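You operate a simulated robot arm through the tools that you are given. There is no shell and no other tool.

You are at the controls of a simulated robot arm. One attempt, no reset.

TASK
Wipe the lint screen clear, then dry the load on low.
Fine: use the blue cloth and put it back; screen pushed in, wait for DONE. Where these are worked on the way, their far stop is far enough and under half their travel is too little: lint screen. What is to be rubbed or washed off counts as gone when no trace of it is left.
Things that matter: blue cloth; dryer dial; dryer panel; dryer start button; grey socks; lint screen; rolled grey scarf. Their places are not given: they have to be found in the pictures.

The check looks at the end state, three seconds after you hand in, the way a careful person would. Anything else that was tipped, shoved, dropped, spilled or broken makes it a failure. Flat cloth is picked up by pressing the open fingertips on it (5 to 10 N) and closing them slowly along it; thin cloth reads only 2 to 8 mm in the jaws.

THE ROBOT
A 6-joint arm with a two-finger gripper, fixed in place. Base frame: the origin is on the floor under the middle of its stand, x ahead of it, y to its left, z up. Lengths are in mm, angles in rad, forces in N, time in s.
With the tool pointing down near the work surface it reaches from about 160 to 960 mm from the base axis. Its first joint turns from -2.897 to 2.897 rad. Payload 3.43 kg.
Tool frame: the origin (TCP) lies between the finger pads and is the grasp point; the fingertips stand 20 mm ahead of it; z points along the fingers, y is the line along which they close. The gripper opens to 190 mm; its body begins 248 mm behind the TCP.
Orientation is told as [roll, pitch, yaw] about the base's x, y, z axes, in that order, counted from this pose: with the fingers straight down and closing along the base's y, the tool's x points along the base's -x, its y along +y and its z along -z.

THE INTERFACE
- The arm moves only by the tool drive_tool. Its argument "increments" is one flat list of numbers, 7 for each row, row after row: the shift along the base's x, y, z in units of 40 mm (1.0 is 40 mm), then the turn, a rotation vector about the base's x, y, z in units of 5 degrees (1.0 is 5 degrees), then the finger opening in mm, from 0 to 190. In form: [dx, dy, dz, rx, ry, rz, claw, dx, dy, dz, rx, ry, rz, claw, ...]. A call has 1 to 20 rows; each row shifts and turns the commanded pose from where the row before left it. A call with a number of a shift or a turn outside -1 to 1 is refused whole. A row lasts 0.2 s, in which the tool goes at most 50 mm and 0.15 rad; a call with a longer step from one row to the next is refused whole, and so is a gripper value outside its range. A pose out of reach is approached as far as the arm can. The call stops where the force on the tool passes 50 N (or 10 N more than at its start, if that is more) or the arm is blocked; 0.2 s more then pass. The fingers move at their own pace (about 153 mm/s each) and stop on an object; they squeeze with about 21 N. The grip force told is the motor's: it shows also when the fingers shut on nothing. Time passes only in rows, and 0.2 s behind the last, so rows that do not move let the fingers close. It gives the time, the measured TCP pose, the force on the tool (base axes), the opening and the grip force at its end, in the units of the frame above (readings bear some noise), with the torque about the TCP (base axes, N m) and any sound that the robot's microphone picked up.
- Cameras (640 x 400 px; columns grow to the right, rows downward): "scene" is fixed at [397.9, -649.6, 1708.3]; the picture's right is [0.81, -0.59, 0.00], its down [-0.53, -0.72, -0.45] and it looks along [0.27, 0.36, -0.89] (base axes); focal length 284 px, centre (320, 200). "wrist" rides on the gripper at [70, -8, -288] in the tool frame; the picture's right is [0.12, 0.99, 0.00], its down [-0.96, 0.12, -0.25] and it looks along [-0.25, 0.03, 0.97] (tool axes); focal length 261 px, centre (320, 200).
- grab_frame(camera): a new picture of that camera. No time passes.
- raise_lower(by): moves the trunk up (or, below 0, down) by that many mm; the arm rides with it, the base frame stays. It gives what a move gives, with no picture.
- point_at(camera, pixels): for up to 12 pixels [column, row] of the newest picture of that camera ("zoom" is the newest enlarged one), the place [x, y, z] in the base frame of the surface seen there, good to about 2 mm. No time passes.
- inspect(camera, box): a new picture of the part [left, top, right, bottom] of that camera's present view, enlarged. No time passes.
- close_job(): hands the job in; it is judged then, once.

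Open the gripper and draw the arm clear of the work before you hand the job in, unless the task says otherwise.

The tools are called after ">>>" by a JSON object that holds its "method" and its "body". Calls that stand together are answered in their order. drive_tool: Moves the arm, as the interface text tells. Its arguments: {"type":"object","properties":{"increments":{"type":"array","items":{"type":"number"}}},"required":["increments"]} The other tools are called the same way: raise_lower (by) moves the trunk up or down; grab_frame (camera) takes a picture; point_at (camera, pixels) gives the place of the surface under pixels of a picture; inspect (camera, box) takes an enlarged picture of a part of a camera's view; close_job () hands the job in.

At the start:

```text
t: 0.0
position: [539.0, -376.3, 1377.9]
tcp_rot: [0.001, 0.001, -0.001]
force: [0.3, 0.4, -0.2]
wrist_torque: [0.01, -0.02, 0.0]
finger_gap: 190.2
finger_force: 0.2
trunk travel left (down, up): [-350.0, 90.0]
```

scene: 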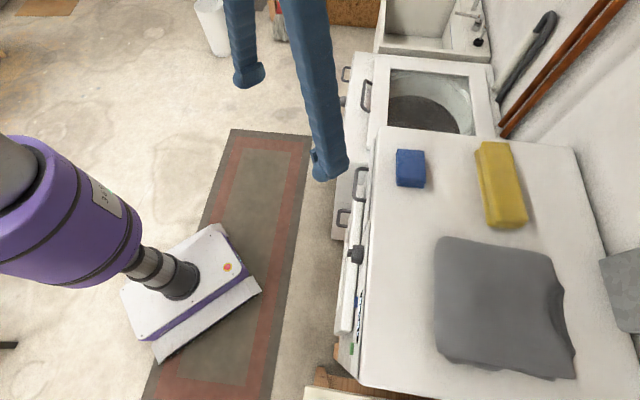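
wrist: 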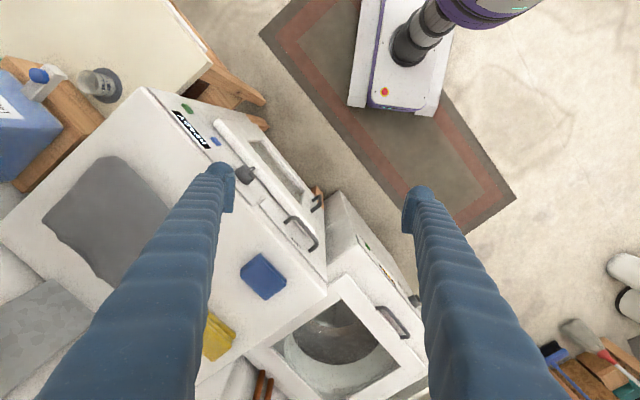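

I see the dryer top with a blue cloth near scene (410,168), yellow cloth (500,185), a grey cloth (500,305), and the dryer front to the left. I'll zoom into several areas to identify the parts.

>>> {"method": "inspect", "body": {"camera": "scene", "box": [310, 120, 470, 220]}}

>>> {"method": "inspect", "body": {"camera": "wrist", "box": [140, 80, 340, 205]}}

>>> {"method": "inspect", "body": {"camera": "scene", "box": [310, 220, 470, 320]}}

>>> {"method": "inspect", "body": {"camera": "scene", "box": [310, 300, 470, 400]}}

```text
4.00 times, centred on (390, 170) of scene
```

zoom: 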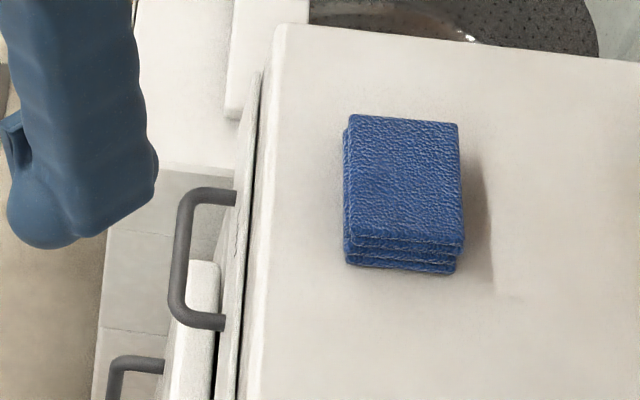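

```text
3.20 times, centred on (240, 142) of wrist
```

zoom: 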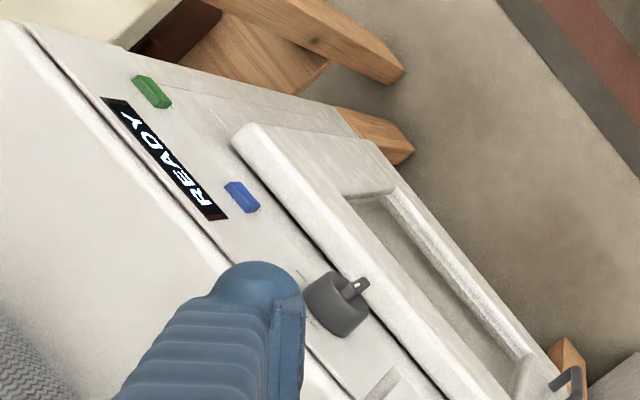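

```text
4.00 times, centred on (390, 270) of scene
```

zoom: 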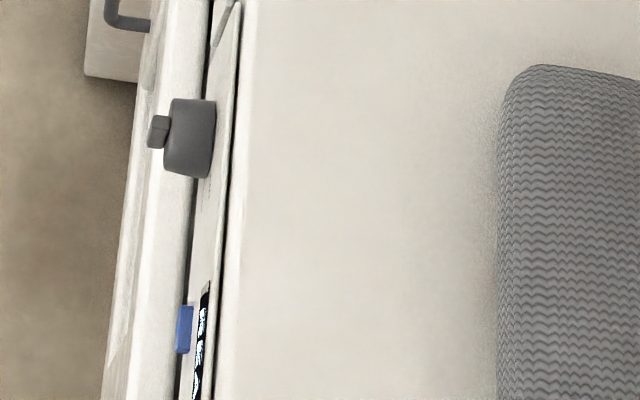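

```text
4.00 times, centred on (390, 350) of scene
```

zoom: 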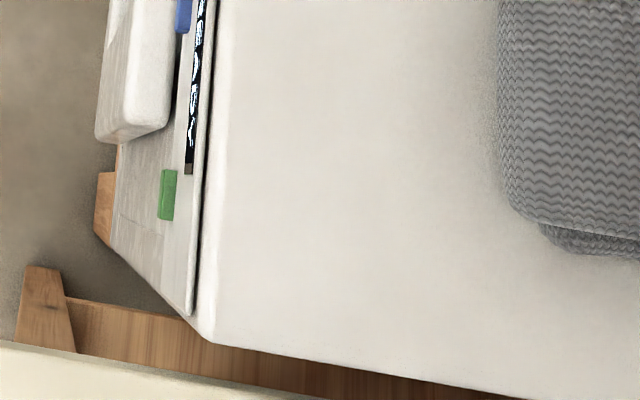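

The panel shows READY, a blue and a green button, a dial, and a pull handle at about scene (360,184) that is likely the lint screen. I'll query positions of the key features.

>>> {"method": "point_at", "body": {"camera": "scene", "pixels": [[375, 130], [575, 150], [360, 380], [410, 160], [398, 150], [424, 152], [425, 185], [398, 185], [358, 168], [366, 200], [357, 172], [355, 195]]}}

>>> {"method": "point_at", "body": {"camera": "wrist", "pixels": [[187, 108], [215, 141], [244, 174], [252, 170], [172, 112], [205, 145], [290, 220], [314, 248], [300, 243], [312, 205], [322, 195], [270, 210]]}}

>>> {"method": "inspect", "body": {"camera": "wrist", "box": [220, 150, 420, 275]}}

```text
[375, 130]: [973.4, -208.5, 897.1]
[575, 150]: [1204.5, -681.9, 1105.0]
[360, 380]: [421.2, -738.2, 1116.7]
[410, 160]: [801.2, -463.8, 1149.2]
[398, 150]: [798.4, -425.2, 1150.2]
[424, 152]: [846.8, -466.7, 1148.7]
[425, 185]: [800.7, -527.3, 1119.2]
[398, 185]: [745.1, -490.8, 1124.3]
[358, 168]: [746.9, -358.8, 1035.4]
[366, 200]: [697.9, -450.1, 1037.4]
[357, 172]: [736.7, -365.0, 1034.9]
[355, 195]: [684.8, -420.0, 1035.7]
```

```text
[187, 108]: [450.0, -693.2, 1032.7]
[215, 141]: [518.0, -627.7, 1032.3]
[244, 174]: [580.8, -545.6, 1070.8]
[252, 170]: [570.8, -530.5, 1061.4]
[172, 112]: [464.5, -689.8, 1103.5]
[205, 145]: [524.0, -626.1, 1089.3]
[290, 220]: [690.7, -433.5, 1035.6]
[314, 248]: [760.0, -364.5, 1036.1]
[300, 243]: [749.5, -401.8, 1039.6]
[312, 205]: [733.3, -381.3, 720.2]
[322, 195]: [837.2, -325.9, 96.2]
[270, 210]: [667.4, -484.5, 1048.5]
```

```text
3.20 times, centred on (320, 212) of wrist
```

zoom: 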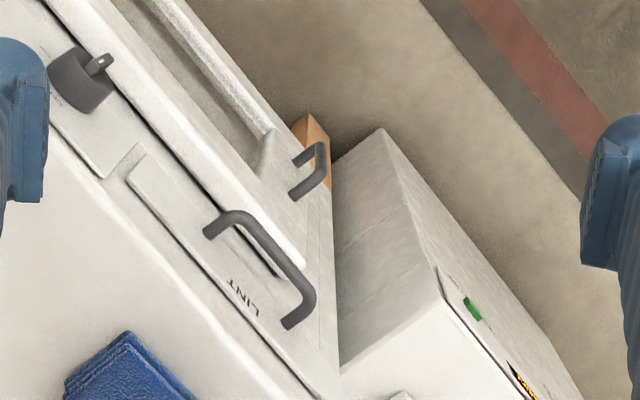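

The lint drawer front (label "LINT") with a bar handle sits around (725,-399,1036), and the dryer front faces roughly (-0.7,0.7). I'll zoom more on the panel labels and other areas of the room.

>>> {"method": "inspect", "body": {"camera": "wrist", "box": [165, 90, 275, 160]}}

>>> {"method": "inspect", "body": {"camera": "wrist", "box": [230, 150, 290, 190]}}

>>> {"method": "inspect", "body": {"camera": "scene", "box": [340, 0, 500, 140]}}

>>> {"method": "inspect", "body": {"camera": "scene", "box": [420, 120, 640, 400]}}

>>> {"method": "inspect", "body": {"camera": "wrist", "box": [0, 40, 160, 140]}}

```text
5.71 times, centred on (220, 125) of wrist
```

zoom: 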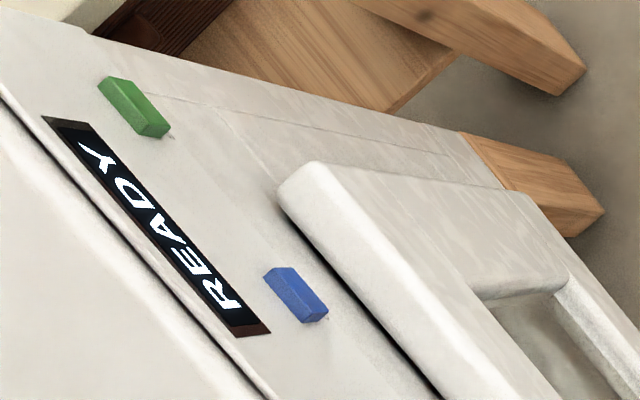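

```text
10.00 times, centred on (260, 170) of wrist
```

zoom: 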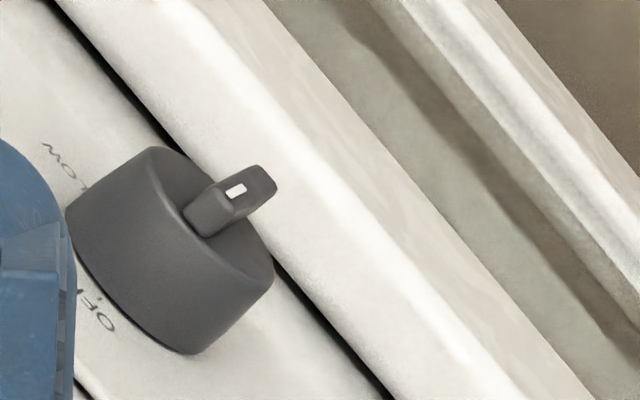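

```text
2.86 times, centred on (420, 70) of scene
```

zoom: 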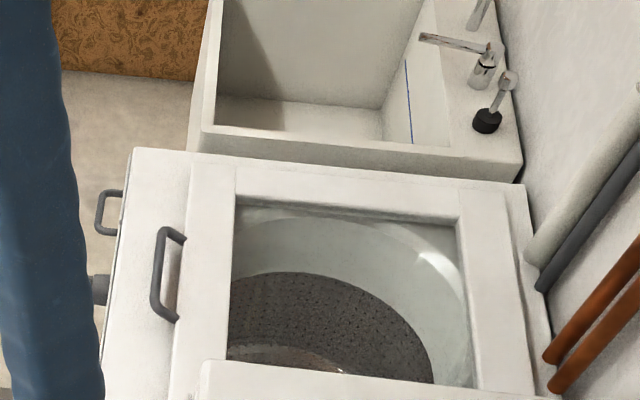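

```text
1.43 times, centred on (530, 260) of scene
```

zoom: 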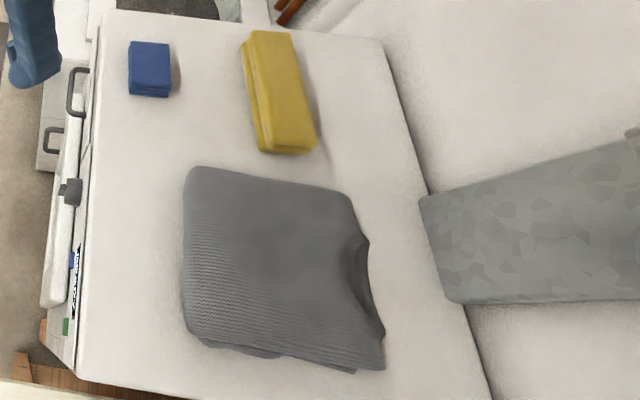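

```text
4.00 times, centred on (80, 90) of wrist
```

zoom: 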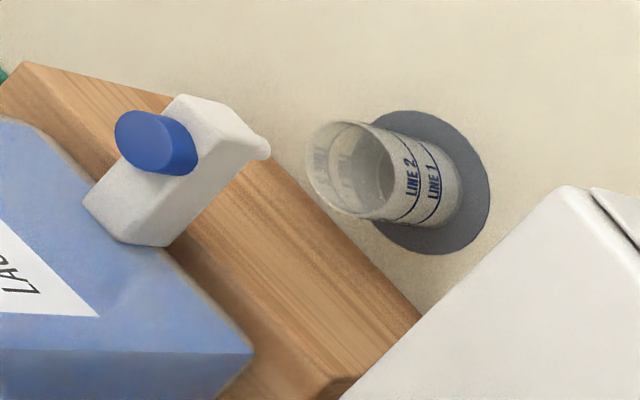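

The dial reads OFF/LOW etc. and the start button could be green or blue. I need a view of the dryer front, so I'll yaw the tool by -45° and tilt it 45° toward the front panel while pulling back a bit.

>>> {"method": "drive_tool", "body": {"increments": [0, 0, 0, 0, 0, -1, 190, 0, 0, 0, 0, 0, -1, 190, 0, 0, 0, 0, 0, -1, 190, 0, 0, 0, 0, 0, -1, 190, 0, 0, 0, 0, 0, -1, 190, 0, 0, 0, 0, 0, -1, 190, 0, 0, 0, 0, 0, -1, 190, 0, 0, 0, 0, 0, -1, 190, 0, 0, 0, 0, 0, -1, 190, -0.1, 0.1, -0.2, -0.707, -0.707, 0, 190, -0.1, 0.1, -0.2, -0.707, -0.707, 0, 190, -0.1, 0.1, -0.2, -0.707, -0.707, 0, 190, -0.1, 0.1, -0.2, -0.707, -0.707, 0, 190, -0.1, 0.1, -0.2, -0.707, -0.707, 0, 190, -0.1, 0.1, -0.2, -0.707, -0.707, 0, 190, -0.1, 0.1, -0.2, -0.707, -0.707, 0, 190, -0.1, 0.1, -0.2, -0.707, -0.707, 0, 190, -0.1, 0.1, -0.2, -0.707, -0.707, 0, 190]}}

>>> {"method": "grab_frame", "body": {"camera": "wrist"}}

>>> {"method": "grab_frame", "body": {"camera": "scene"}}

```text
t: 3.8
position: [491.3, -352.5, 1309.1]
tcp_rot: [0.034, -0.692, -0.901]
force: [1.9, -0.8, 0.5]
wrist_torque: [0.28, 0.41, 0.06]
finger_gap: 189.8
finger_force: 0.1
out of reach, approached as far as the arm can: row 17, 18
trunk travel left (down, up): [-350.0, 90.0]
```

```text
taken
```

wrist: 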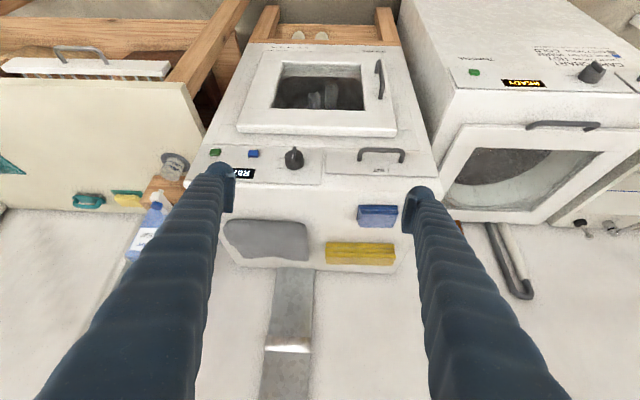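

```text
taken
```

scene: 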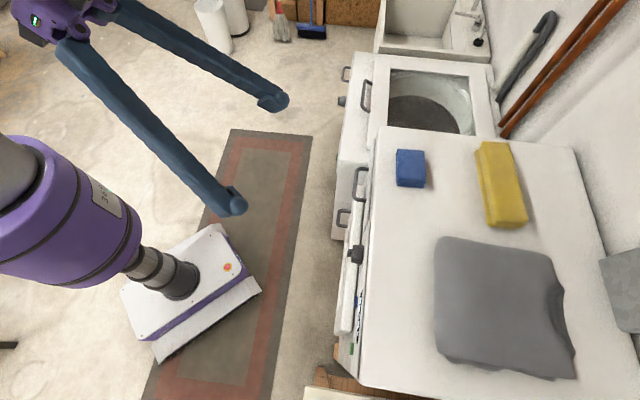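

Great view of the dryer front (upside down): window at wrist (320,90), buttons (215,152)/(253,153), dial (293,158), lint drawer (370,158). Zooming in on each.

>>> {"method": "inspect", "body": {"camera": "wrist", "box": [190, 130, 310, 205]}}

>>> {"method": "inspect", "body": {"camera": "wrist", "box": [260, 50, 400, 140]}}

>>> {"method": "inspect", "body": {"camera": "wrist", "box": [310, 130, 430, 205]}}

>>> {"method": "inspect", "body": {"camera": "wrist", "box": [0, 130, 240, 280]}}

>>> {"method": "inspect", "body": {"camera": "wrist", "box": [200, 180, 440, 330]}}

>>> {"method": "inspect", "body": {"camera": "wrist", "box": [440, 40, 640, 165]}}

```text
5.33 times, centred on (250, 168) of wrist
```

zoom: 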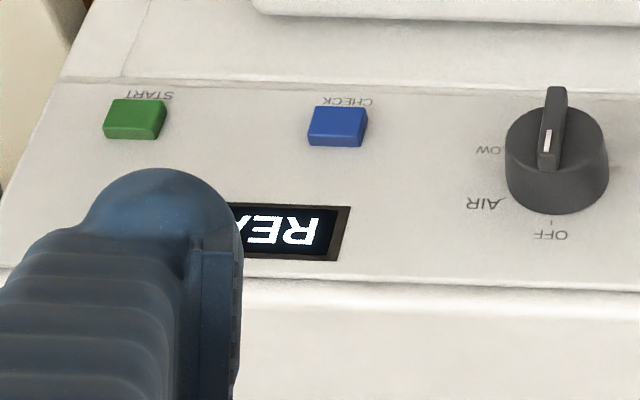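

```text
4.44 times, centred on (330, 95) of wrist
```

zoom: 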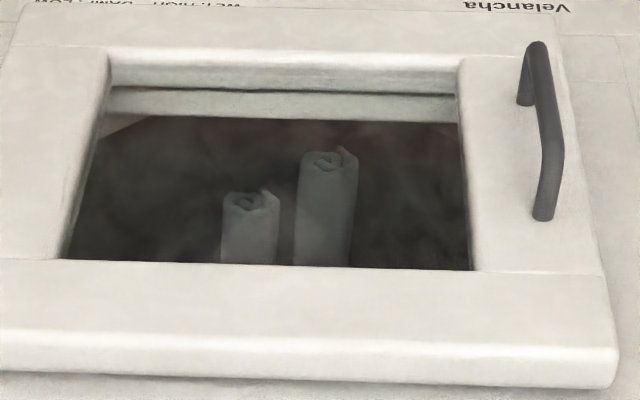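

```text
5.33 times, centred on (370, 168) of wrist
```

zoom: 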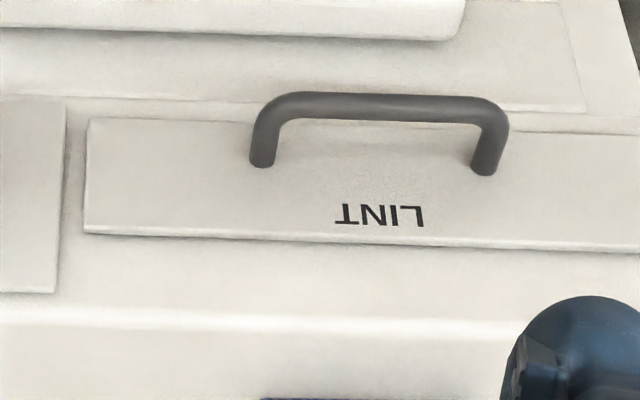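

```text
2.67 times, centred on (120, 205) of wrist
```

zoom: 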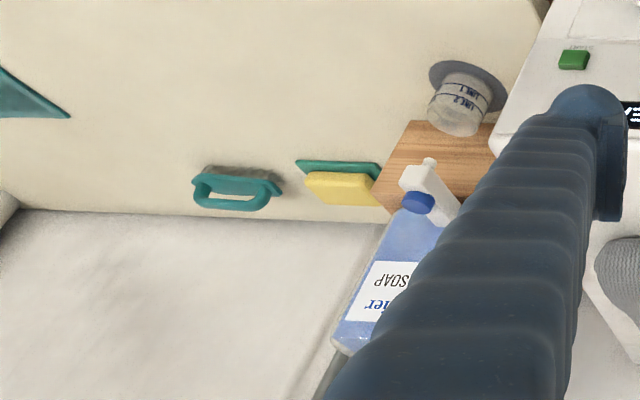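

```text
2.67 times, centred on (320, 255) of wrist
```

zoom: 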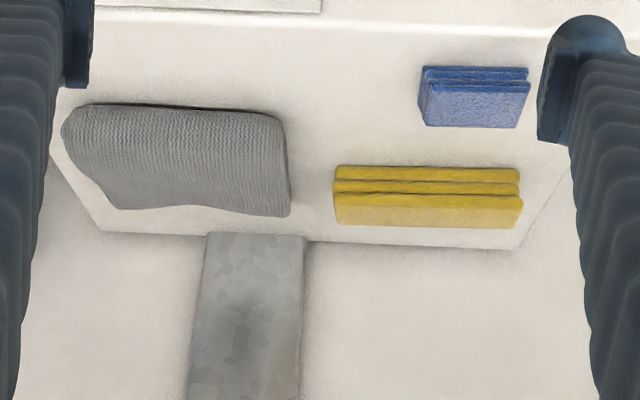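

```text
3.20 times, centred on (540, 102) of wrist
```

zoom: 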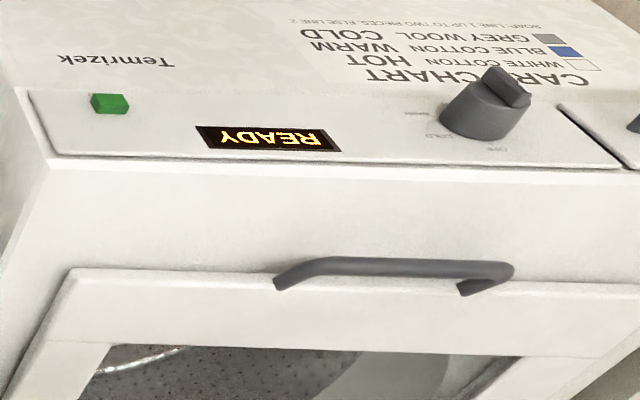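

The dial has OFF/AIR/LOW/…; START is green, CHECK is blue; the rolled items are inside the drum. I'll read the printed chart under the dryer door and measure the points of the handle, dial and buttons.

>>> {"method": "inspect", "body": {"camera": "wrist", "box": [255, 30, 400, 60]}}

>>> {"method": "point_at", "body": {"camera": "wrist", "pixels": [[383, 150], [365, 149], [402, 151], [359, 160], [401, 162], [330, 170], [420, 168], [380, 168], [335, 155], [215, 151], [253, 154], [293, 160]]}}

>>> {"method": "inspect", "body": {"camera": "wrist", "box": [265, 135, 325, 175]}}

```text
4.41 times, centred on (328, 45) of wrist
```

zoom: 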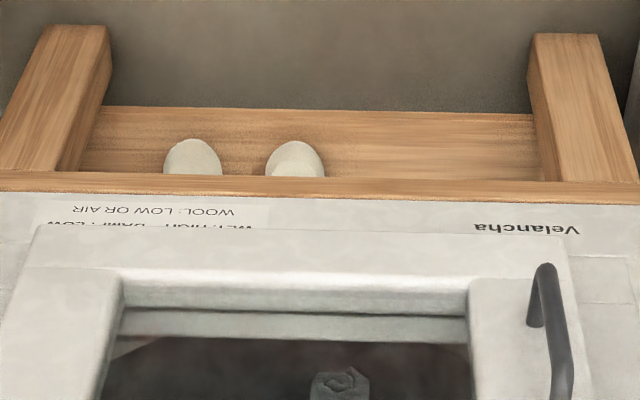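

```text
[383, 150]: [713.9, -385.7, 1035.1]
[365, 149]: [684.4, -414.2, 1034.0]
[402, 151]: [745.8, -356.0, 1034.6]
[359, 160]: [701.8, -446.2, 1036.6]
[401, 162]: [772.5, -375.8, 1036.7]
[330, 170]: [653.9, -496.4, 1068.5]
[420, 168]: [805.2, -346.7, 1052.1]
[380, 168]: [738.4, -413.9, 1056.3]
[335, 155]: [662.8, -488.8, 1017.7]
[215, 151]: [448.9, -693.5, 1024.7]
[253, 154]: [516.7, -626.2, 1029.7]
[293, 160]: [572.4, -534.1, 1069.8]
```

```text
10.00 times, centred on (295, 155) of wrist
```

zoom: 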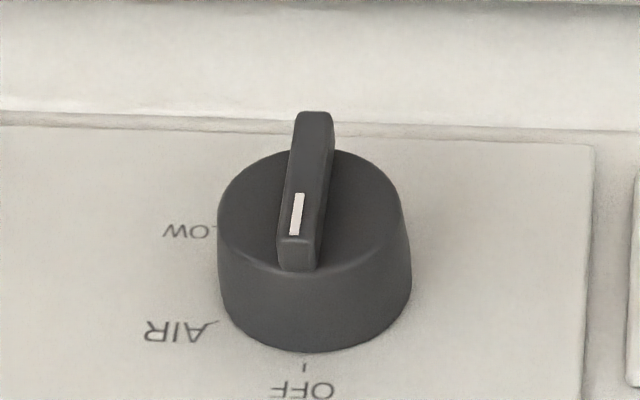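

The load (rolled items) is in the drum, chart says low is fine. In front-aligned coordinates, the drawer face is at s≈-814 and the handle bar at s≈-782, z≈1036. I'll measure the door's top edge, the blue cloth and dial labels.

>>> {"method": "point_at", "body": {"camera": "wrist", "pixels": [[380, 135], [330, 133], [380, 138], [395, 128], [360, 207], [395, 206], [360, 213], [397, 213], [358, 223], [393, 226], [375, 218], [375, 230]]}}

>>> {"method": "point_at", "body": {"camera": "scene", "pixels": [[397, 150], [424, 151], [425, 179], [398, 178], [410, 165], [398, 183], [424, 187], [440, 170], [390, 170], [410, 195], [404, 133], [380, 200]]}}

>>> {"method": "inspect", "body": {"camera": "scene", "box": [380, 135, 444, 200]}}

```text
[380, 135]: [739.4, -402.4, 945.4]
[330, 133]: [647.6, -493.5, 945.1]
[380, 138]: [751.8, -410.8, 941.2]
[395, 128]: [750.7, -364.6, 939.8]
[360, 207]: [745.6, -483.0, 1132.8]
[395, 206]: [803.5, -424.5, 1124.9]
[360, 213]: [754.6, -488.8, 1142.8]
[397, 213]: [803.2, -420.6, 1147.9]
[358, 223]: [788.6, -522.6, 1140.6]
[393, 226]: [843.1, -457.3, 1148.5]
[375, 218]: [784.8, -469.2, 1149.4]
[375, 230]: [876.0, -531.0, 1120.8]
```

```text
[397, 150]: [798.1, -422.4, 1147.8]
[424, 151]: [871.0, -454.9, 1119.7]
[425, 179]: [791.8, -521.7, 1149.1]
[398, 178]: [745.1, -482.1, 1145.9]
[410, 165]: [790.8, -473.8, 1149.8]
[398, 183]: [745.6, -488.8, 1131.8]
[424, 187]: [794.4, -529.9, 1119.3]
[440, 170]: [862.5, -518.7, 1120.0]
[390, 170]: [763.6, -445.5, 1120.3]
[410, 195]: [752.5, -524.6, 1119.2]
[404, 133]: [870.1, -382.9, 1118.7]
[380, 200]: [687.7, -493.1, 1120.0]
```

```text
6.15 times, centred on (412, 168) of scene
```

zoom: 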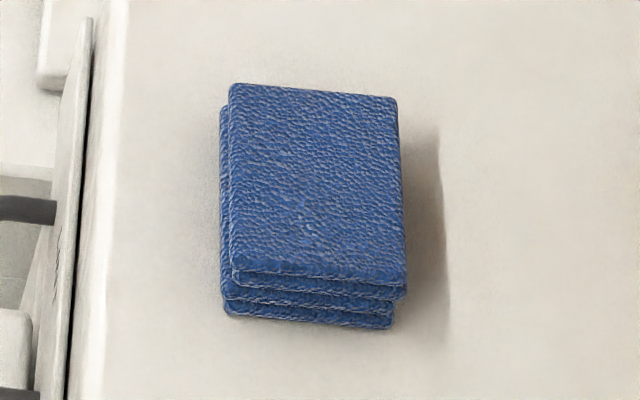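

Dryer top is z≈1120, the cloth is an 80×61×30 mm folded pad centred near (795,-472), and the door top edge is at z≈945 so there's room around the handle. I'll bring the tool to horizontal in front of the handle (pre-grasp at about (651,-325,1040)).

>>> {"method": "drive_tool", "body": {"increments": [0.411, 0.044, -0.739, -0.707, -0.707, 0, 190, 0.411, 0.044, -0.739, -0.707, -0.707, 0, 190, 0.411, 0.044, -0.739, -0.707, -0.707, 0, 190, 0.411, 0.044, -0.739, -0.707, -0.707, 0, 190, 0.411, 0.044, -0.739, -0.707, -0.707, 0, 190, 0.411, 0.044, -0.739, -0.707, -0.707, 0, 190, 0.411, 0.044, -0.739, -0.707, -0.707, 0, 190, 0.411, 0.044, -0.739, -0.707, -0.707, 0, 190, 0.411, 0.044, -0.739, -0.707, -0.707, 0, 190]}}

>>> {"method": "grab_frame", "body": {"camera": "wrist"}}

>>> {"method": "grab_frame", "body": {"camera": "scene"}}

```text
t: 5.8
position: [760.3, -369.5, 1270.6]
tcp_rot: [-0.683, -1.377, -0.184]
force: [0.2, 1.1, -0.6]
wrist_torque: [-0.04, -0.03, -0.09]
finger_gap: 190.1
finger_force: 0.1
out of reach, approached as far as the arm can: row 1, 2, 3, 4, 5, 6, 7, 8, 9
trunk travel left (down, up): [-350.0, 90.0]
```

```text
taken
```

wrist: 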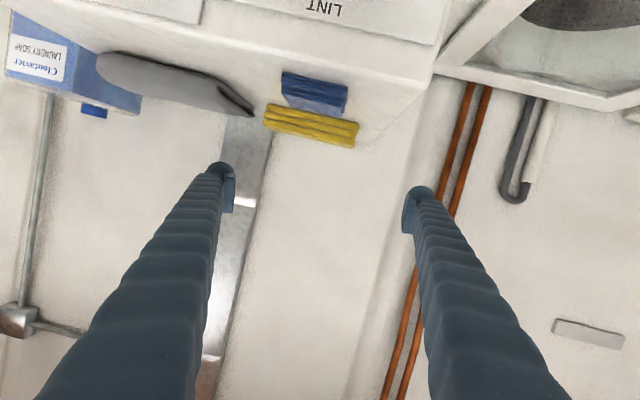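

```text
taken
```

scene: 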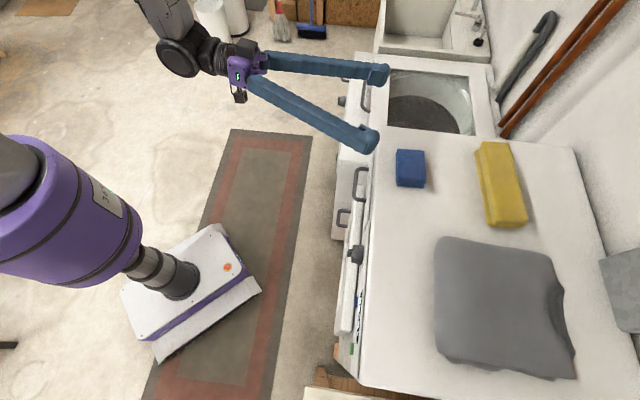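

The arm couldn't reach that low with the trunk where it is (TCP stopped at z=1271). I'll first draw back along the outward normal, away from the dryer, and then lower the trunk.

>>> {"method": "drive_tool", "body": {"increments": [-0.7, 0.7, 0.2, 0, 0, 0, 190, -0.7, 0.7, 0.2, 0, 0, 0, 190, -0.7, 0.7, 0.2, 0, 0, 0, 190]}}

```text
t: 6.6
position: [712.8, -282.4, 1334.8]
tcp_rot: [-0.619, -1.4, -0.24]
force: [-0.2, -0.3, 0.7]
wrist_torque: [0.03, 0.04, 0.04]
finger_gap: 190.0
finger_force: 0.0
out of reach, approached as far as the arm can: row 1, 2, 3
trunk travel left (down, up): [-350.0, 90.0]
```

I'm now at s≈-704 (110 mm in front of the dryer face). Lowering the trunk by 200 mm and checking.

>>> {"method": "raise_lower", "body": {"by": -200}}

>>> {"method": "grab_frame", "body": {"camera": "scene"}}

```text
t: 8.8
position: [712.7, -283.6, 1134.6]
tcp_rot: [-0.62, -1.4, -0.238]
force: [-1.0, 0.1, -0.5]
wrist_torque: [0.01, 0.01, -0.02]
finger_gap: 190.0
finger_force: 0.0
trunk travel left (down, up): [-150.0, 290.0]
```

```text
taken
```

scene: 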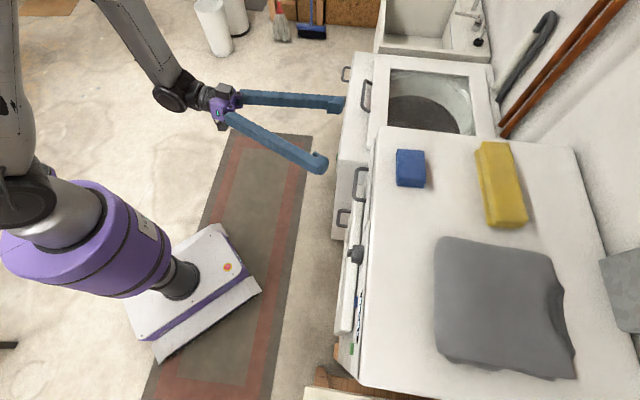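

Checking what the commanded pose is now with a single still row.

>>> {"method": "drive_tool", "body": {"increments": [0, 0, 0, 0, 0, 0, 190]}}

```text
t: 9.2
position: [713.1, -283.2, 1135.4]
tcp_rot: [-0.619, -1.401, -0.237]
force: [-0.9, -0.1, -0.6]
wrist_torque: [0.01, 0.06, -0.01]
finger_gap: 190.3
finger_force: 0.1
trunk travel left (down, up): [-150.0, 290.0]
```

The commanded pose follows the measured one. Tool z is about (0.64,-0.75,-0.14), so I'll correct it to horizontal along the dryer normal and roll 90° so the fingers close vertically.

>>> {"method": "drive_tool", "body": {"increments": [0, 0, 0, -0.2, -0.95, 0.4, 190, 0, 0, 0, -0.2, -0.95, 0.4, 190, 0, 0, 0, 0.979, -0.979, 0, 190, 0, 0, 0, 0.979, -0.979, 0, 190, 0, 0, 0, 0.979, -0.979, 0, 190, 0, 0, 0, 0.979, -0.979, 0, 190, 0, 0, 0, 0.979, -0.979, 0, 190, 0, 0, 0, 0.979, -0.979, 0, 190, 0, 0, 0, 0.979, -0.979, 0, 190, 0, 0, 0, 0.979, -0.979, 0, 190, 0, 0, 0, 0.979, -0.979, 0, 190, 0, 0, 0, 0.979, -0.979, 0, 190, 0, 0, 0, 0.979, -0.979, 0, 190, 0, 0, 0, 0.979, -0.979, 0, 190, 0, 0, 0, 0.979, -0.979, 0, 190]}}

>>> {"method": "grab_frame", "body": {"camera": "wrist"}}

>>> {"method": "grab_frame", "body": {"camera": "scene"}}

```text
t: 12.4
position: [850.5, -215.9, 1582.1]
tcp_rot: [1.312, -0.16, -2.144]
force: [-0.3, 0.2, -0.4]
wrist_torque: [0.03, 0.0, 0.03]
finger_gap: 189.9
finger_force: 0.1
out of reach, approached as far as the arm can: row 1, 2, 3, 4, 5, 6, 7, 8, 9, 10, 11, 12, 13, 14, 15
trunk travel left (down, up): [-150.0, 290.0]
```

```text
taken
```

wrist: 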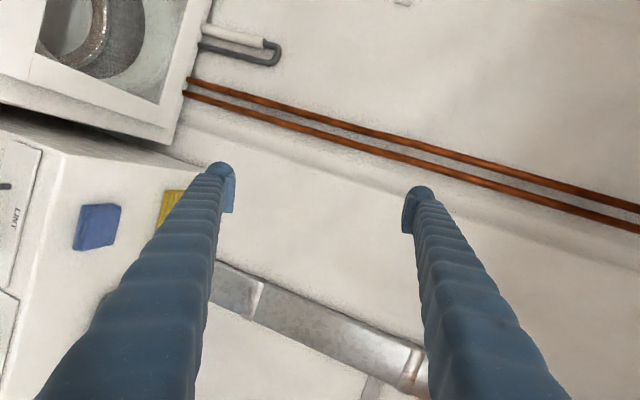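

```text
taken
```

scene: 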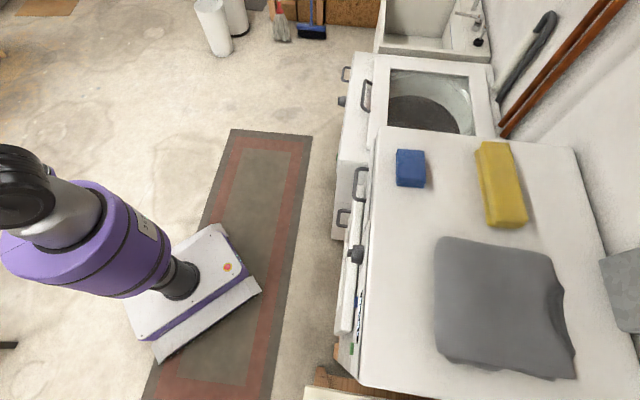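

The solver wandered to a stretched pose up high since the horizontal pose was not attainable from there; nothing was touched. I'll measure the arm's own geometry in the scene picture to plan reachable poses.

>>> {"method": "point_at", "body": {"camera": "scene", "pixels": [[20, 190], [20, 160], [50, 200], [100, 240], [70, 190], [180, 280], [45, 205], [5, 230]]}}

>>> {"method": "inspect", "body": {"camera": "scene", "box": [0, 120, 220, 320]}}

```text
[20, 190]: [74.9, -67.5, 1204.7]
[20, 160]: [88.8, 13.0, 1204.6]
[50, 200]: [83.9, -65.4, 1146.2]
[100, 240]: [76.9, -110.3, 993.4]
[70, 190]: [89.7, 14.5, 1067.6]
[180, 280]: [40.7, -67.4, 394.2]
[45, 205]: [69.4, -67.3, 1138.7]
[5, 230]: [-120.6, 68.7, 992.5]
```

```text
2.00 times, centred on (110, 220) of scene
```

zoom: 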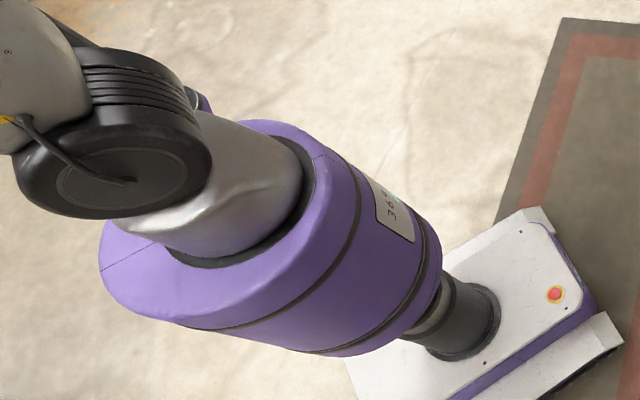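

The wrist-roll is possible, but a horizontal tool close to the base isn't; a tool-down hook or grasp on the handle seems the natural way. I'll measure the fingertips' size from the wrist picture.

>>> {"method": "inspect", "body": {"camera": "wrist", "box": [190, 150, 270, 220]}}

>>> {"method": "point_at", "body": {"camera": "wrist", "pixels": [[220, 164], [210, 172], [232, 170], [234, 190], [232, 210], [225, 208], [207, 180], [222, 175]]}}

```text
5.71 times, centred on (230, 185) of wrist
```

zoom: 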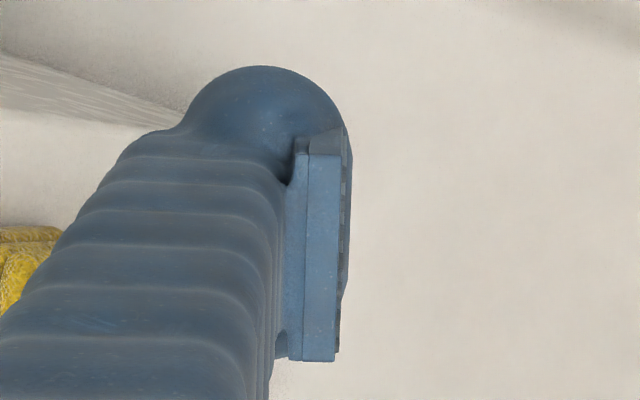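

```text
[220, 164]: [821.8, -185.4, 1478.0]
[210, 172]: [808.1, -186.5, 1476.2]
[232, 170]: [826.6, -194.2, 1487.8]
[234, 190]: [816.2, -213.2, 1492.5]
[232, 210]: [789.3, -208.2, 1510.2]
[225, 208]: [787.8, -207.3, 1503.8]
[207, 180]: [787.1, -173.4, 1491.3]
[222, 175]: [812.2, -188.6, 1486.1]
```

The pads are at ±95 in tool y and the finger is ~30 mm wide, so I plan to grip the handle's legs from both ends with the tool pointing down. First I undo the roll about the actual tool axis.

>>> {"method": "drive_tool", "body": {"increments": [0, 0, 0, -0.978, 0.691, 0.313, 190, 0, 0, 0, -0.978, 0.691, 0.313, 190, 0, 0, 0, -0.978, 0.691, 0.313, 190, 0, 0, 0, -0.978, 0.691, 0.313, 190, 0, 0, 0, -0.978, 0.691, 0.313, 190, 0, 0, 0, -0.978, 0.691, 0.313, 190, 0, 0, 0, -0.978, 0.691, 0.313, 190, 0, 0, 0, -0.978, 0.691, 0.313, 190, 0, 0, 0, -0.978, 0.691, 0.313, 190, 0, 0, 0, -0.978, 0.691, 0.313, 190, 0, 0, 0, -0.978, 0.691, 0.313, 190, 0, 0, 0, -0.978, 0.691, 0.313, 190, 0, 0, 0, -0.978, 0.691, 0.313, 190]}}

```text
t: 15.2
position: [850.0, -215.7, 1580.7]
tcp_rot: [0.09, -1.323, -0.666]
force: [-0.2, 0.5, 0.2]
wrist_torque: [0.01, -0.01, 0.03]
finger_gap: 190.0
finger_force: 0.1
trunk travel left (down, up): [-150.0, 290.0]
```

Roll undone cleanly. Now tilting back to tool-down while moving to around (600,-300,1250), well above everything.

>>> {"method": "drive_tool", "body": {"increments": [-0.481, -0.162, -0.637, 0.668, 0.947, 0, 190, -0.481, -0.162, -0.637, 0.668, 0.947, 0, 190, -0.481, -0.162, -0.637, 0.668, 0.947, 0, 190, -0.481, -0.162, -0.637, 0.668, 0.947, 0, 190, -0.481, -0.162, -0.637, 0.668, 0.947, 0, 190, -0.481, -0.162, -0.637, 0.668, 0.947, 0, 190, -0.481, -0.162, -0.637, 0.668, 0.947, 0, 190, -0.481, -0.162, -0.637, 0.668, 0.947, 0, 190, -0.481, -0.162, -0.637, 0.668, 0.947, 0, 190, -0.481, -0.162, -0.637, 0.668, 0.947, 0, 190, -0.481, -0.162, -0.637, 0.668, 0.947, 0, 190, -0.481, -0.162, -0.637, 0.668, 0.947, 0, 190, -0.481, -0.162, -0.637, 0.668, 0.947, 0, 190, 0, 0, 0, 0, 0, -0.98, 190, 0, 0, 0, 0, 0, -0.98, 190]}}

>>> {"method": "grab_frame", "body": {"camera": "scene"}}

>>> {"method": "grab_frame", "body": {"camera": "wrist"}}

```text
t: 18.4
position: [599.9, -299.4, 1248.6]
tcp_rot: [0.04, -0.01, -0.802]
force: [0.5, 0.7, -0.4]
wrist_torque: [-0.11, 0.01, 0.01]
finger_gap: 190.0
finger_force: 0.0
trunk travel left (down, up): [-150.0, 290.0]
```

```text
taken
```

scene: 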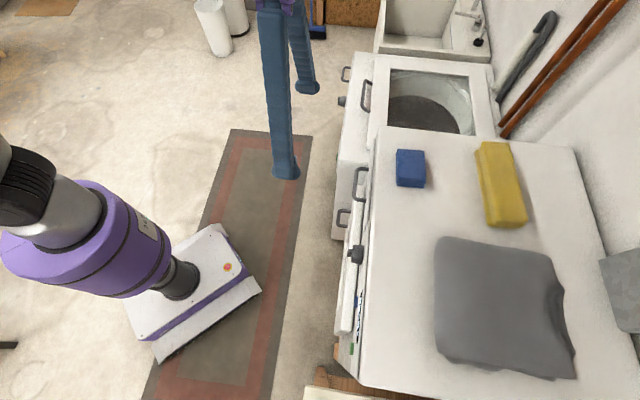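

```text
taken
```

wrist: 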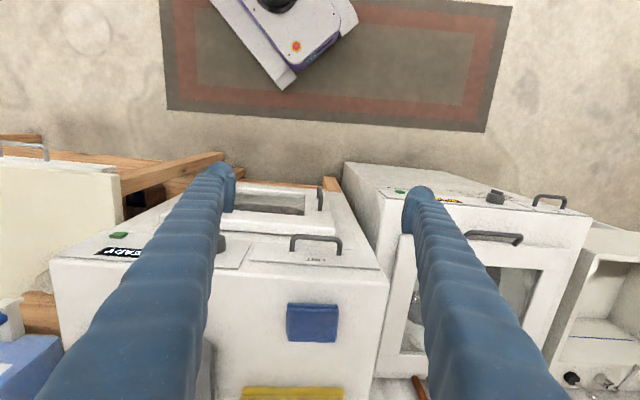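

Tool is down with yaw ≈ -46°. The lint handle appears at wrist (316,243); I'll zoom and measure its ends precisely.

>>> {"method": "inspect", "body": {"camera": "wrist", "box": [276, 220, 356, 270]}}

```text
8.00 times, centred on (316, 245) of wrist
```

zoom: 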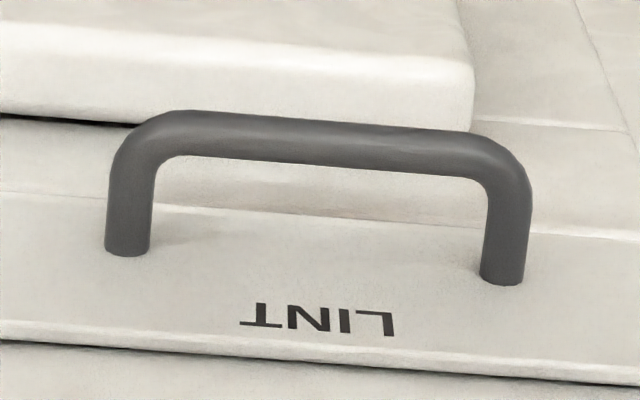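

Measuring points on the handle legs, bar, drawer panel edges and the door in this zoom.

>>> {"method": "point_at", "body": {"camera": "zoom", "pixels": [[112, 200], [128, 200], [148, 200], [492, 230], [508, 230], [525, 230], [320, 125], [320, 145], [320, 165], [320, 300], [128, 250], [505, 280]]}}

```text
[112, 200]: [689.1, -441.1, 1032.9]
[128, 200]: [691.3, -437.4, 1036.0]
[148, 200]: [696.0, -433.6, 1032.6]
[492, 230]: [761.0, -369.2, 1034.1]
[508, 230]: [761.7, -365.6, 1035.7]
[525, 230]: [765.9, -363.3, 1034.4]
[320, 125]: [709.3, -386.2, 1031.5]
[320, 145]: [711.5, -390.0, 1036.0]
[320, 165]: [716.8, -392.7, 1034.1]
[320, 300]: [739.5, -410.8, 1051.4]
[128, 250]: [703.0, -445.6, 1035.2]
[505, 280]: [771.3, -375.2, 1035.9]
```

Handle legs' outer sides are at t≈175 and 285 (110 mm), top z 1036, bar s≈-780. I'll measure the fingertip extents in this pose to confirm they'd fit between face and bar.

>>> {"method": "inspect", "body": {"camera": "wrist", "box": [190, 150, 250, 225]}}

>>> {"method": "point_at", "body": {"camera": "wrist", "pixels": [[219, 164], [210, 168], [230, 168], [234, 180], [234, 195], [231, 211], [226, 211], [207, 175], [420, 188], [408, 195], [404, 205], [404, 230]]}}

>>> {"method": "point_at", "body": {"camera": "scene", "pixels": [[286, 178], [275, 175], [297, 172], [286, 172], [285, 160], [273, 160], [296, 160], [307, 92], [300, 88], [316, 88]]}}

>>> {"method": "inspect", "body": {"camera": "scene", "box": [250, 60, 340, 190]}}

```text
5.33 times, centred on (220, 188) of wrist
```

zoom: 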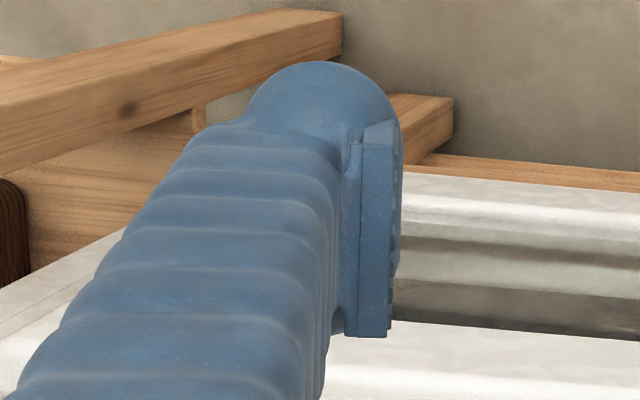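

```text
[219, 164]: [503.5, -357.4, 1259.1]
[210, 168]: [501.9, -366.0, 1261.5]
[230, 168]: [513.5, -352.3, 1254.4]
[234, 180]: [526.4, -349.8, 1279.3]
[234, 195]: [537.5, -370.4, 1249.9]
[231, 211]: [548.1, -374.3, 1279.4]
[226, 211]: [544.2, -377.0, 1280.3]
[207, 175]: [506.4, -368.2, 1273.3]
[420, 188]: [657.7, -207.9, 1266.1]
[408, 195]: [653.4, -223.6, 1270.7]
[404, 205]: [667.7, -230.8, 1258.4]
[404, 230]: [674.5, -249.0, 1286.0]
```

```text
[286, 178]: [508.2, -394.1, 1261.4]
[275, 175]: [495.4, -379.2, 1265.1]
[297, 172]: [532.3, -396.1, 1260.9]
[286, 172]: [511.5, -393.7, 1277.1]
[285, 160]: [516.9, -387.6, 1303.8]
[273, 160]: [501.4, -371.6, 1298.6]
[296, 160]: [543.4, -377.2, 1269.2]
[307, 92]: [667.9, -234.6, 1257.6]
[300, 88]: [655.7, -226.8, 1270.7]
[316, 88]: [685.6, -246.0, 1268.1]
```

```text
3.08 times, centred on (295, 125) of scene
```

zoom: 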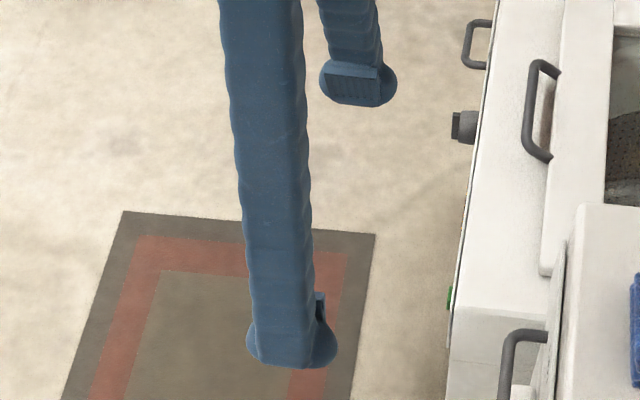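

The fingertip bulbs are about ±26 mm wide along the pull direction, so with the TCP at s≈-783 they'd clear the face by ~4 mm while the pads still cover the straight leg portions. Checking the dryer's top-front edge for overhang.

>>> {"method": "point_at", "body": {"camera": "wrist", "pixels": [[300, 262], [300, 265], [300, 268], [300, 272], [300, 278], [345, 266], [345, 270], [345, 275], [345, 280], [260, 262], [260, 268], [330, 290]]}}

```text
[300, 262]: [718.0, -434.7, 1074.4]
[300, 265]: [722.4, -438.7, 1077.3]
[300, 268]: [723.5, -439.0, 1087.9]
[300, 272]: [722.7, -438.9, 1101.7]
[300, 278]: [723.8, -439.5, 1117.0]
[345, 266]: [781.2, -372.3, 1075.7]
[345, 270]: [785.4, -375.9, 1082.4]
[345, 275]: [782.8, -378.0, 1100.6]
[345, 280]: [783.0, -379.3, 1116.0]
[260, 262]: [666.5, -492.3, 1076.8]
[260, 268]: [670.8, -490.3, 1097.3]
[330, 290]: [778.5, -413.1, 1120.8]
```

No overhang (body front at s≈-821, drawer face -813). Moving to t=230, s=-765 then descending in front of the handle with 150 mm opening.

>>> {"method": "drive_tool", "body": {"increments": [0.65, -0.491, -0.304, -0.06, 0.1, 0.05, 150, 0.65, -0.491, -0.304, -0.06, 0.1, 0.05, 150, 0.65, -0.491, -0.304, -0.06, 0.1, 0.05, 150, 0.65, -0.491, -0.304, -0.06, 0.1, 0.05, 150, 0, 0, 0, 0, 0, 0, 150]}}

>>> {"method": "grab_frame", "body": {"camera": "wrist"}}

```text
t: 19.6
position: [703.6, -377.5, 1199.3]
tcp_rot: [-0.001, 0.0, -0.783]
force: [0.8, -0.7, -0.3]
wrist_torque: [0.07, -0.07, 0.02]
finger_gap: 149.8
finger_force: 0.0
trunk travel left (down, up): [-150.0, 290.0]
```

```text
taken
```

wrist: 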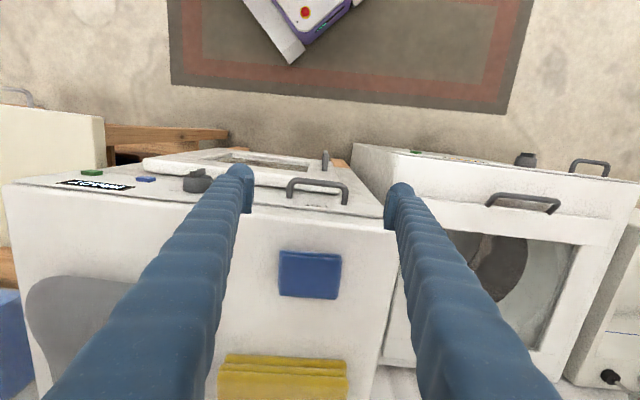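

Pose is exact. Descending straight to z≈1036 in front of the handle, then easing toward the face by 18 mm.

>>> {"method": "drive_tool", "body": {"increments": [0, 0, -0.816, 0, 0, 0, 150, 0, 0, -0.816, 0, 0, 0, 150, 0, 0, -0.816, 0, 0, 0, 150, 0, 0, -0.816, 0, 0, 0, 150, 0, 0, -0.816, 0, 0, 0, 150, 0.16, -0.16, 0, 0, 0, 0, 150, 0.16, -0.16, 0, 0, 0, 0, 150]}}

>>> {"method": "grab_frame", "body": {"camera": "wrist"}}

>>> {"method": "grab_frame", "body": {"camera": "scene"}}

```text
t: 21.2
position: [718.2, -391.3, 1037.5]
tcp_rot: [0.0, 0.0, -0.783]
force: [1.2, -0.4, 0.4]
wrist_torque: [0.0, 0.01, -0.03]
finger_gap: 150.0
finger_force: 0.1
trunk travel left (down, up): [-150.0, 290.0]
```

```text
taken
```

wrist: 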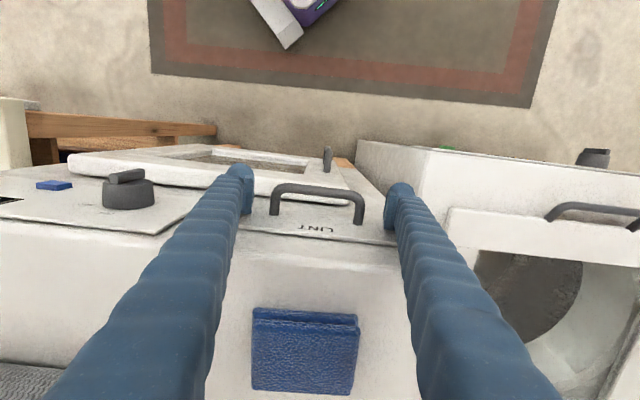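

```text
taken
```

scene: 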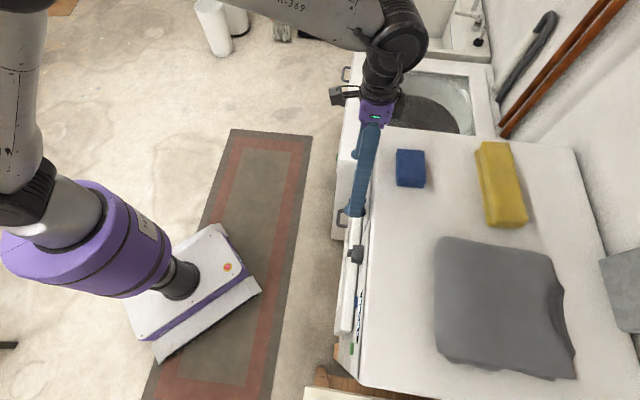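

The handle is straddled by the fingers at wrist (316,200). Closing on the handle's ends.

>>> {"method": "drive_tool", "body": {"increments": [0, 0, 0, 0, 0, 0, 120, 0, 0, 0, 0, 0, 0, 100, 0, 0, 0, 0, 0, 0, 90, 0, 0, 0, 0, 0, 0, 90]}}

>>> {"method": "grab_frame", "body": {"camera": "wrist"}}

```text
t: 22.2
position: [716.4, -392.4, 1036.1]
tcp_rot: [0.0, -0.001, -0.782]
force: [-5.1, -6.3, -1.2]
wrist_torque: [-0.63, 0.39, -0.21]
finger_gap: 110.6
finger_force: 44.9
trunk travel left (down, up): [-150.0, 290.0]
```

```text
taken
```

wrist: 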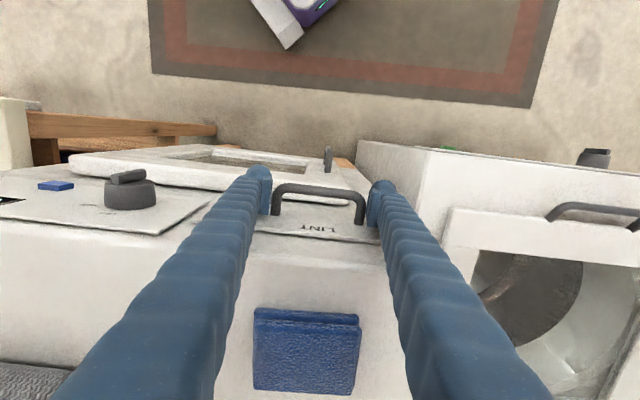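

Gripped at 110.6 mm on the handle ends. Pulling gently outward along n by ~50 mm first.

>>> {"method": "drive_tool", "body": {"increments": [-0.25, 0.25, 0, 0, 0, 0, 90, -0.25, 0.25, 0, 0, 0, 0, 90, -0.25, 0.25, 0, 0, 0, 0, 90, -0.25, 0.25, 0, 0, 0, 0, 90]}}

>>> {"method": "grab_frame", "body": {"camera": "wrist"}}

```text
t: 23.2
position: [677.6, -350.1, 1038.0]
tcp_rot: [0.0, -0.001, -0.783]
force: [-3.2, -3.9, 0.5]
wrist_torque: [-0.79, -0.4, -0.46]
finger_gap: 110.8
finger_force: 45.3
trunk travel left (down, up): [-150.0, 290.0]
```

```text
taken
```

wrist: 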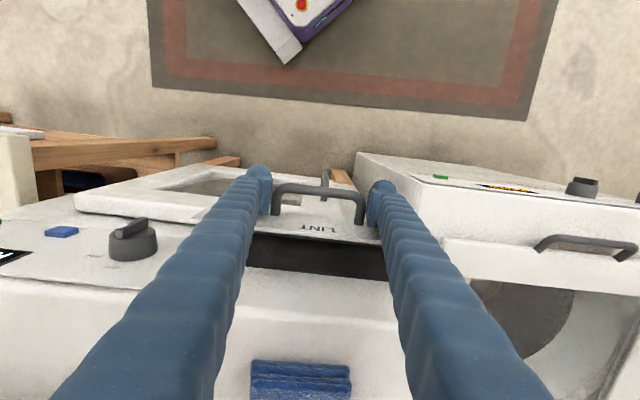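

The drawer comes out with the grip (dark gap now visible behind the LINT front). Continuing to pull.

>>> {"method": "drive_tool", "body": {"increments": [-0.25, 0.25, 0, 0, 0, 0, 90, -0.25, 0.25, 0, 0, 0, 0, 90, -0.25, 0.25, 0, 0, 0, 0, 90, -0.25, 0.25, 0, 0, 0, 0, 90, -0.25, 0.25, 0, 0, 0, 0, 90, -0.25, 0.25, 0, 0, 0, 0, 90]}}

>>> {"method": "grab_frame", "body": {"camera": "wrist"}}

>>> {"method": "grab_frame", "body": {"camera": "scene"}}

```text
t: 24.6
position: [616.5, -291.3, 1038.0]
tcp_rot: [0.0, 0.0, -0.783]
force: [-12.2, -13.5, -4.2]
wrist_torque: [-0.77, 0.41, -0.69]
finger_gap: 110.5
finger_force: 45.0
trunk travel left (down, up): [-150.0, 290.0]
```

```text
taken
```

wrist: 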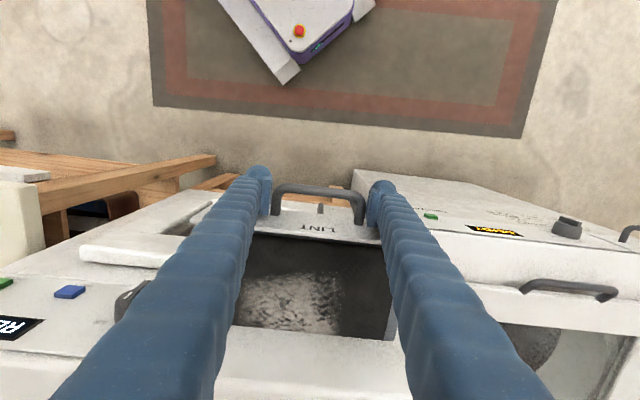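

```text
taken
```

scene: 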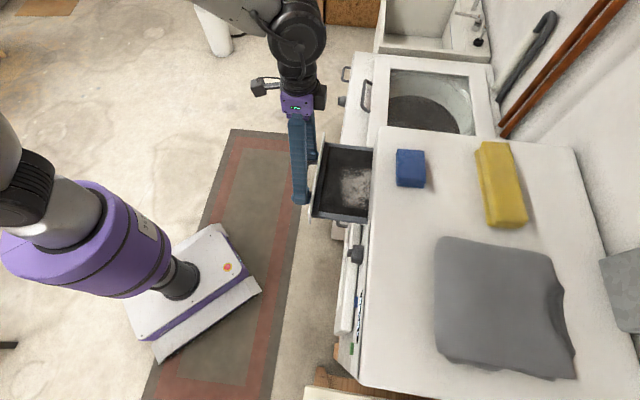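

The lint screen with whitish lint is showing at scene (350,185). There's an ~18 N sideways load (toward -t), so I keep pulling with a slight sideways correction.

>>> {"method": "drive_tool", "body": {"increments": [-0.27, 0.23, 0, 0, 0, 0, 90, -0.25, 0.25, 0, 0, 0, 0, 90, -0.25, 0.25, 0, 0, 0, 0, 90]}}

```text
t: 25.4
position: [584.3, -260.5, 1037.8]
tcp_rot: [0.001, -0.001, -0.784]
force: [-4.3, -5.3, 2.8]
wrist_torque: [-0.35, -1.12, 0.01]
finger_gap: 110.7
finger_force: 45.3
trunk travel left (down, up): [-150.0, 290.0]
```

Side load dropped; pulled 186 mm so far. Continuing toward the far stop.

>>> {"method": "drive_tool", "body": {"increments": [-0.25, 0.25, 0, 0, 0, 0, 90, -0.25, 0.25, 0, 0, 0, 0, 90, -0.25, 0.25, 0, 0, 0, 0, 90]}}

>>> {"method": "grab_frame", "body": {"camera": "wrist"}}

>>> {"method": "grab_frame", "body": {"camera": "scene"}}

```text
t: 26.2
position: [561.8, -235.2, 1038.9]
tcp_rot: [0.003, -0.009, -0.783]
force: [28.7, -30.5, 13.8]
wrist_torque: [-0.47, -0.37, -0.17]
finger_gap: 110.3
finger_force: 45.3
trunk travel left (down, up): [-150.0, 290.0]
```

```text
taken
```

wrist: 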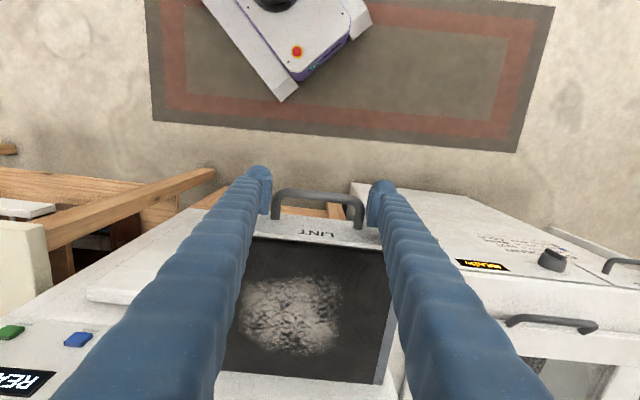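

```text
taken
```

scene: 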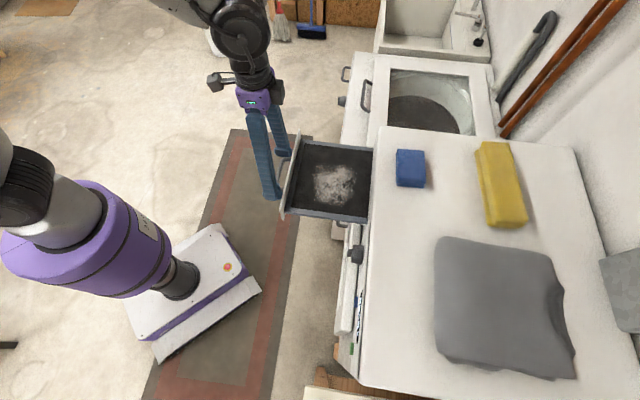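

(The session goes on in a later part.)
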